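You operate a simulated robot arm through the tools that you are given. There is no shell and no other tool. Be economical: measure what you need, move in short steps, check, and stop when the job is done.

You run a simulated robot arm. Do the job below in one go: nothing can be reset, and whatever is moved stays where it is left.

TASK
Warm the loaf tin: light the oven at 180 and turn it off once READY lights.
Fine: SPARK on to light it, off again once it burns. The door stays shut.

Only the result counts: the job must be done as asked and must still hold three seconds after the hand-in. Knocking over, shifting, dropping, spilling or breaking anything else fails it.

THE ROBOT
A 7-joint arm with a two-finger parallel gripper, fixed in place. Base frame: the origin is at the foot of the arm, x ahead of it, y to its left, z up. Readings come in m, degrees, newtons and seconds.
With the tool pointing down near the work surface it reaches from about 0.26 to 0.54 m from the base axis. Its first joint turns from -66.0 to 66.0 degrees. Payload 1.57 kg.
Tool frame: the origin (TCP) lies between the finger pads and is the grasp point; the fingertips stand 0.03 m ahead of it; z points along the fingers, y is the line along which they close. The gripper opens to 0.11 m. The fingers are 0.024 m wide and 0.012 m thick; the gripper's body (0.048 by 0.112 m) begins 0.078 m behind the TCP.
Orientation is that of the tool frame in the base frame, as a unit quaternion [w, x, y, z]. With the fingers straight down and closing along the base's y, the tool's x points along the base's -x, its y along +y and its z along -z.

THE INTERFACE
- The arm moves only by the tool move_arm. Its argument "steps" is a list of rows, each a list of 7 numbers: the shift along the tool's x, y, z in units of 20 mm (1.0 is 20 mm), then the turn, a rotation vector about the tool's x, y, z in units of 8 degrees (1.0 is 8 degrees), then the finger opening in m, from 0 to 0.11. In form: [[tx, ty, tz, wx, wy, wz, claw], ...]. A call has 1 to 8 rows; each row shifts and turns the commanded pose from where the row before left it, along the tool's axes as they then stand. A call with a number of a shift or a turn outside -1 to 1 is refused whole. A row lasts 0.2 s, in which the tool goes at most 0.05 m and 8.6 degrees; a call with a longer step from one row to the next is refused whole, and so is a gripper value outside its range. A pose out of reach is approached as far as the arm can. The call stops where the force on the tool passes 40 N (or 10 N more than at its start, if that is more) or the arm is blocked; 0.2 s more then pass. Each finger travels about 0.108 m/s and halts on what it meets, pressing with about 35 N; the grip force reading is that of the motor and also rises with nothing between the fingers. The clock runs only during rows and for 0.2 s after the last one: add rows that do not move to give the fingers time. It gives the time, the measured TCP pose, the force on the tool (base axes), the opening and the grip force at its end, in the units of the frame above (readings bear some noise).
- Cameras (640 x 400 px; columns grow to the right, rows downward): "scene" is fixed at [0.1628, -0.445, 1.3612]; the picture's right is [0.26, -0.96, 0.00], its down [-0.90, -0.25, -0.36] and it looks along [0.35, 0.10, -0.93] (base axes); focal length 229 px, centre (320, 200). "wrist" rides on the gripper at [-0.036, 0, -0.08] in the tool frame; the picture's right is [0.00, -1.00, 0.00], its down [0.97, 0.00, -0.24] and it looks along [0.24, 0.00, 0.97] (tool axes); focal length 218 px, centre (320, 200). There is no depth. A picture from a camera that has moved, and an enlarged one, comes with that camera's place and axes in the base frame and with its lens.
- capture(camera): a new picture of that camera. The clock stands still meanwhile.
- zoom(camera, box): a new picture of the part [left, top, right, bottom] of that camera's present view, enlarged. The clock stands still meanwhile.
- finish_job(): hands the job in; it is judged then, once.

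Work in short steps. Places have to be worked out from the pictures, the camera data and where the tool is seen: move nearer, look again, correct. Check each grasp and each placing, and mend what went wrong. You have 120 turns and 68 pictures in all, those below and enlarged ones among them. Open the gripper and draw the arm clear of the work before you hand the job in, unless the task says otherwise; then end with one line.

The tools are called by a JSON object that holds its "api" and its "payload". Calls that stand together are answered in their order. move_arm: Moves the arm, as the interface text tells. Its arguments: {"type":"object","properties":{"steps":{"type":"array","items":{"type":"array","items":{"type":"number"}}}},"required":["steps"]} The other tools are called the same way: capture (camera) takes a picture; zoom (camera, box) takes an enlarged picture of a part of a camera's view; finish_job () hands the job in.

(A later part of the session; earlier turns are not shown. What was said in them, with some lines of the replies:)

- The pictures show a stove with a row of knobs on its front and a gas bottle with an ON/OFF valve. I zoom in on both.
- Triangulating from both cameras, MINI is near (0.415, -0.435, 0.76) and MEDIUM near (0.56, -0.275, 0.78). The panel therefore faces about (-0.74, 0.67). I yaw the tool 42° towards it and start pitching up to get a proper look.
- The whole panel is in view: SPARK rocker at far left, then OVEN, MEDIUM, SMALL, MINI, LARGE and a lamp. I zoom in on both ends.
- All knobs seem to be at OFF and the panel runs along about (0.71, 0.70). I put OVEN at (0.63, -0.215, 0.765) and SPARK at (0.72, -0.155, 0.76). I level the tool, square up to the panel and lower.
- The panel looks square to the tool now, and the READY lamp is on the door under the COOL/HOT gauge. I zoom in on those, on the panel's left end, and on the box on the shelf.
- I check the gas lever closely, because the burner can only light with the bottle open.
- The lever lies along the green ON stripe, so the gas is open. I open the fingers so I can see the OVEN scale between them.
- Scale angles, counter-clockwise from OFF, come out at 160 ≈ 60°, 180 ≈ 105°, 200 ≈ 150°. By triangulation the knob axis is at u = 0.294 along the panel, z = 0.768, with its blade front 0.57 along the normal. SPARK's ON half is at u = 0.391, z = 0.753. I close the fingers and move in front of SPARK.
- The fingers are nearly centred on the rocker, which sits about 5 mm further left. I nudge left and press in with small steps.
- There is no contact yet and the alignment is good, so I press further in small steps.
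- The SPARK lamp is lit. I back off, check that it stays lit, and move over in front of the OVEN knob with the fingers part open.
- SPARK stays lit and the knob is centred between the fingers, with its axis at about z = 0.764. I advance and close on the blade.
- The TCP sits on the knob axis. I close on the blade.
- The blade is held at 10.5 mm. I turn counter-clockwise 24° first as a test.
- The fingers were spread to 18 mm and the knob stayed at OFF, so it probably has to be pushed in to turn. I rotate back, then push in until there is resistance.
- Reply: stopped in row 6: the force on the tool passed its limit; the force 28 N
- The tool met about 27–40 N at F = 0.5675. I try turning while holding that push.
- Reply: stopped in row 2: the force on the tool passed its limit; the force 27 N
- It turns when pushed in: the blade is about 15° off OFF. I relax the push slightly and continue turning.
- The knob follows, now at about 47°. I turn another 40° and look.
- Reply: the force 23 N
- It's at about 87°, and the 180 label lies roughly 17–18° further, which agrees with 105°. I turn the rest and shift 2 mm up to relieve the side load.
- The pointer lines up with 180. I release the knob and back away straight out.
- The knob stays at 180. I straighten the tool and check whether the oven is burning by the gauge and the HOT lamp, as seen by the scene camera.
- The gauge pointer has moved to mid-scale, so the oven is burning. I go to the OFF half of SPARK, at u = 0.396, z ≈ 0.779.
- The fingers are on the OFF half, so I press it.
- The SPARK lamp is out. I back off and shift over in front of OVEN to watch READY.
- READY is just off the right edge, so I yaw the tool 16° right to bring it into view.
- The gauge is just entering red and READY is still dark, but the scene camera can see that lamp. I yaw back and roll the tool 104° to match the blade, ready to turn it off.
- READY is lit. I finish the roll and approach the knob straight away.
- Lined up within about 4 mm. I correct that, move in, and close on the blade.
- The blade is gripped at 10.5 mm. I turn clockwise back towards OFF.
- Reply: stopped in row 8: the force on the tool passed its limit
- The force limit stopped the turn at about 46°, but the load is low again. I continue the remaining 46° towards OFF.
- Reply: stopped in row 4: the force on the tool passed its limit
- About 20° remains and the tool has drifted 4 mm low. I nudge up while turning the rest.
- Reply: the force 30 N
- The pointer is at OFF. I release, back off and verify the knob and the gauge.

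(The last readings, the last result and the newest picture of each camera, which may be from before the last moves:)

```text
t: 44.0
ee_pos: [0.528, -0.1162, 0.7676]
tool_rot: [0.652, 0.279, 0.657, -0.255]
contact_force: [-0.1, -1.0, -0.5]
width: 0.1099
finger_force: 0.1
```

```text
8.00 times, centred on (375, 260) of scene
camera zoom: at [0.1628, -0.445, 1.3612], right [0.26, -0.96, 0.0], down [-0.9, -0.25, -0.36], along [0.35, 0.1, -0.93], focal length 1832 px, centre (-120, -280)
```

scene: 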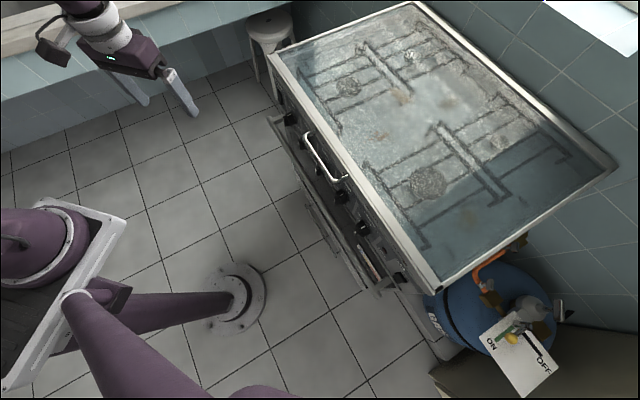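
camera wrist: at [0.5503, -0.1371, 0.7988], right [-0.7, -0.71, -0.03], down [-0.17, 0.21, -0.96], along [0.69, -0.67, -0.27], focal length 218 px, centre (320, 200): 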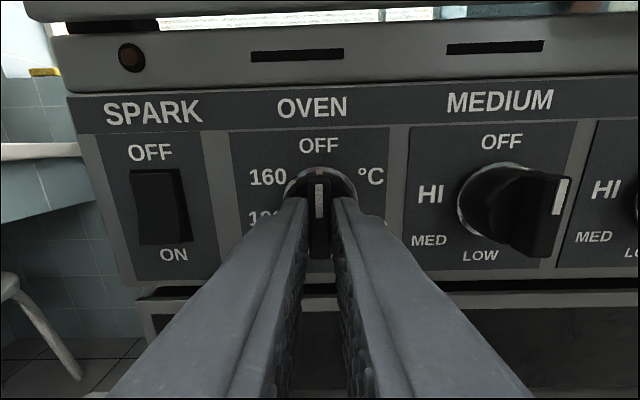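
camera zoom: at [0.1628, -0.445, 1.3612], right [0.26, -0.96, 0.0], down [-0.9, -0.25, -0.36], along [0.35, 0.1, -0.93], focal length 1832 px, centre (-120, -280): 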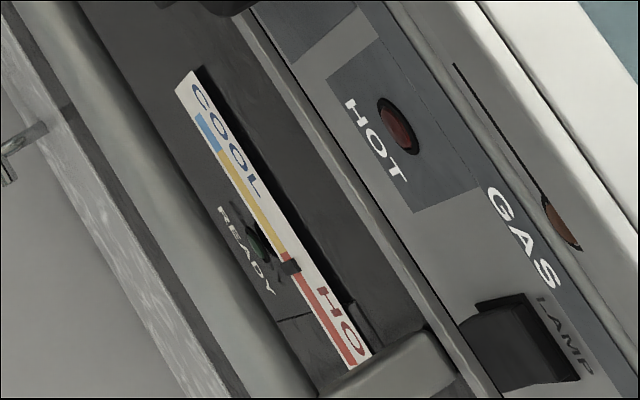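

The knob is at OFF, READY has gone out and the gauge is falling, so the burner is out. I draw the arm clear and take a last look.

{"api": "move_arm", "payload": {"steps": [[0, 0, -1, 0, 0, 0, 0.11], [0, 0, -1, 0, 0, 0, 0.11], [0, 0, -1, 0, 0, 0, 0.11], [-1, 0, -1, 0, 0, 0, 0.11], [-1, 0, 0, 0, 0, 0, 0.11], [-1, 0, 0, 0, 0, 0, 0.11], [-1, 0, 0, 0, 0, 0, 0.11]]}}

{"api": "capture", "payload": {"camera": "wrist"}}

{"api": "zoom", "payload": {"camera": "scene", "box": [350, 235, 400, 285]}}

```text
t: 45.6
ee_pos: [0.4693, -0.0617, 0.8485]
tool_rot: [0.652, 0.28, 0.657, -0.254]
contact_force: [0.8, -0.6, -0.3]
width: 0.1101
finger_force: 0.0
```

```text
28 pictures are left
camera wrist: at [0.4127, -0.0071, 0.8845], right [-0.7, -0.71, -0.03], down [-0.16, 0.2, -0.97], along [0.69, -0.67, -0.26], focal length 218 px, centre (320, 200)
```

wrist: 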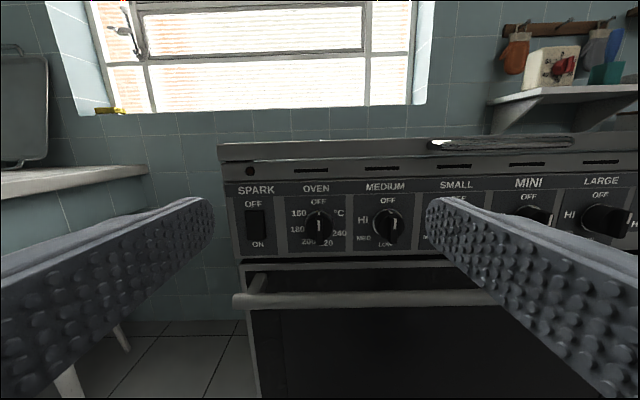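

```text
8.00 times, centred on (375, 260) of scene
camera zoom: at [0.1628, -0.445, 1.3612], right [0.26, -0.96, 0.0], down [-0.9, -0.25, -0.36], along [0.35, 0.1, -0.93], focal length 1832 px, centre (-120, -280)
```

zoom: 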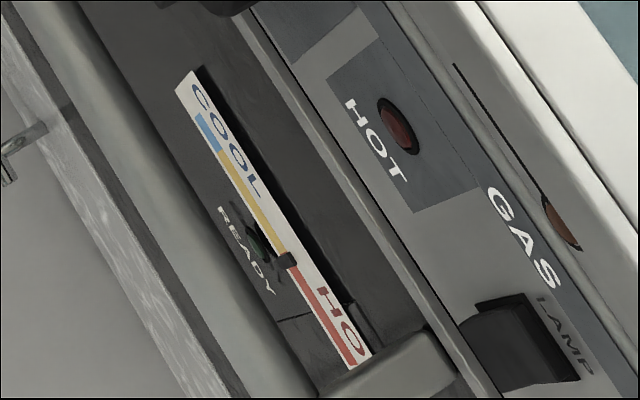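

The oven is off and cooling, SPARK is off, the door is shut and the arm is clear with the gripper open. I hand the job in.

{"api": "finish_job", "payload": {}}

```text
The job is handed in.
```

I lit the oven at 180 with SPARK, switched SPARK off once it was burning, and turned the oven back to OFF about 6 s after I saw READY lit; the door stayed shut throughout.
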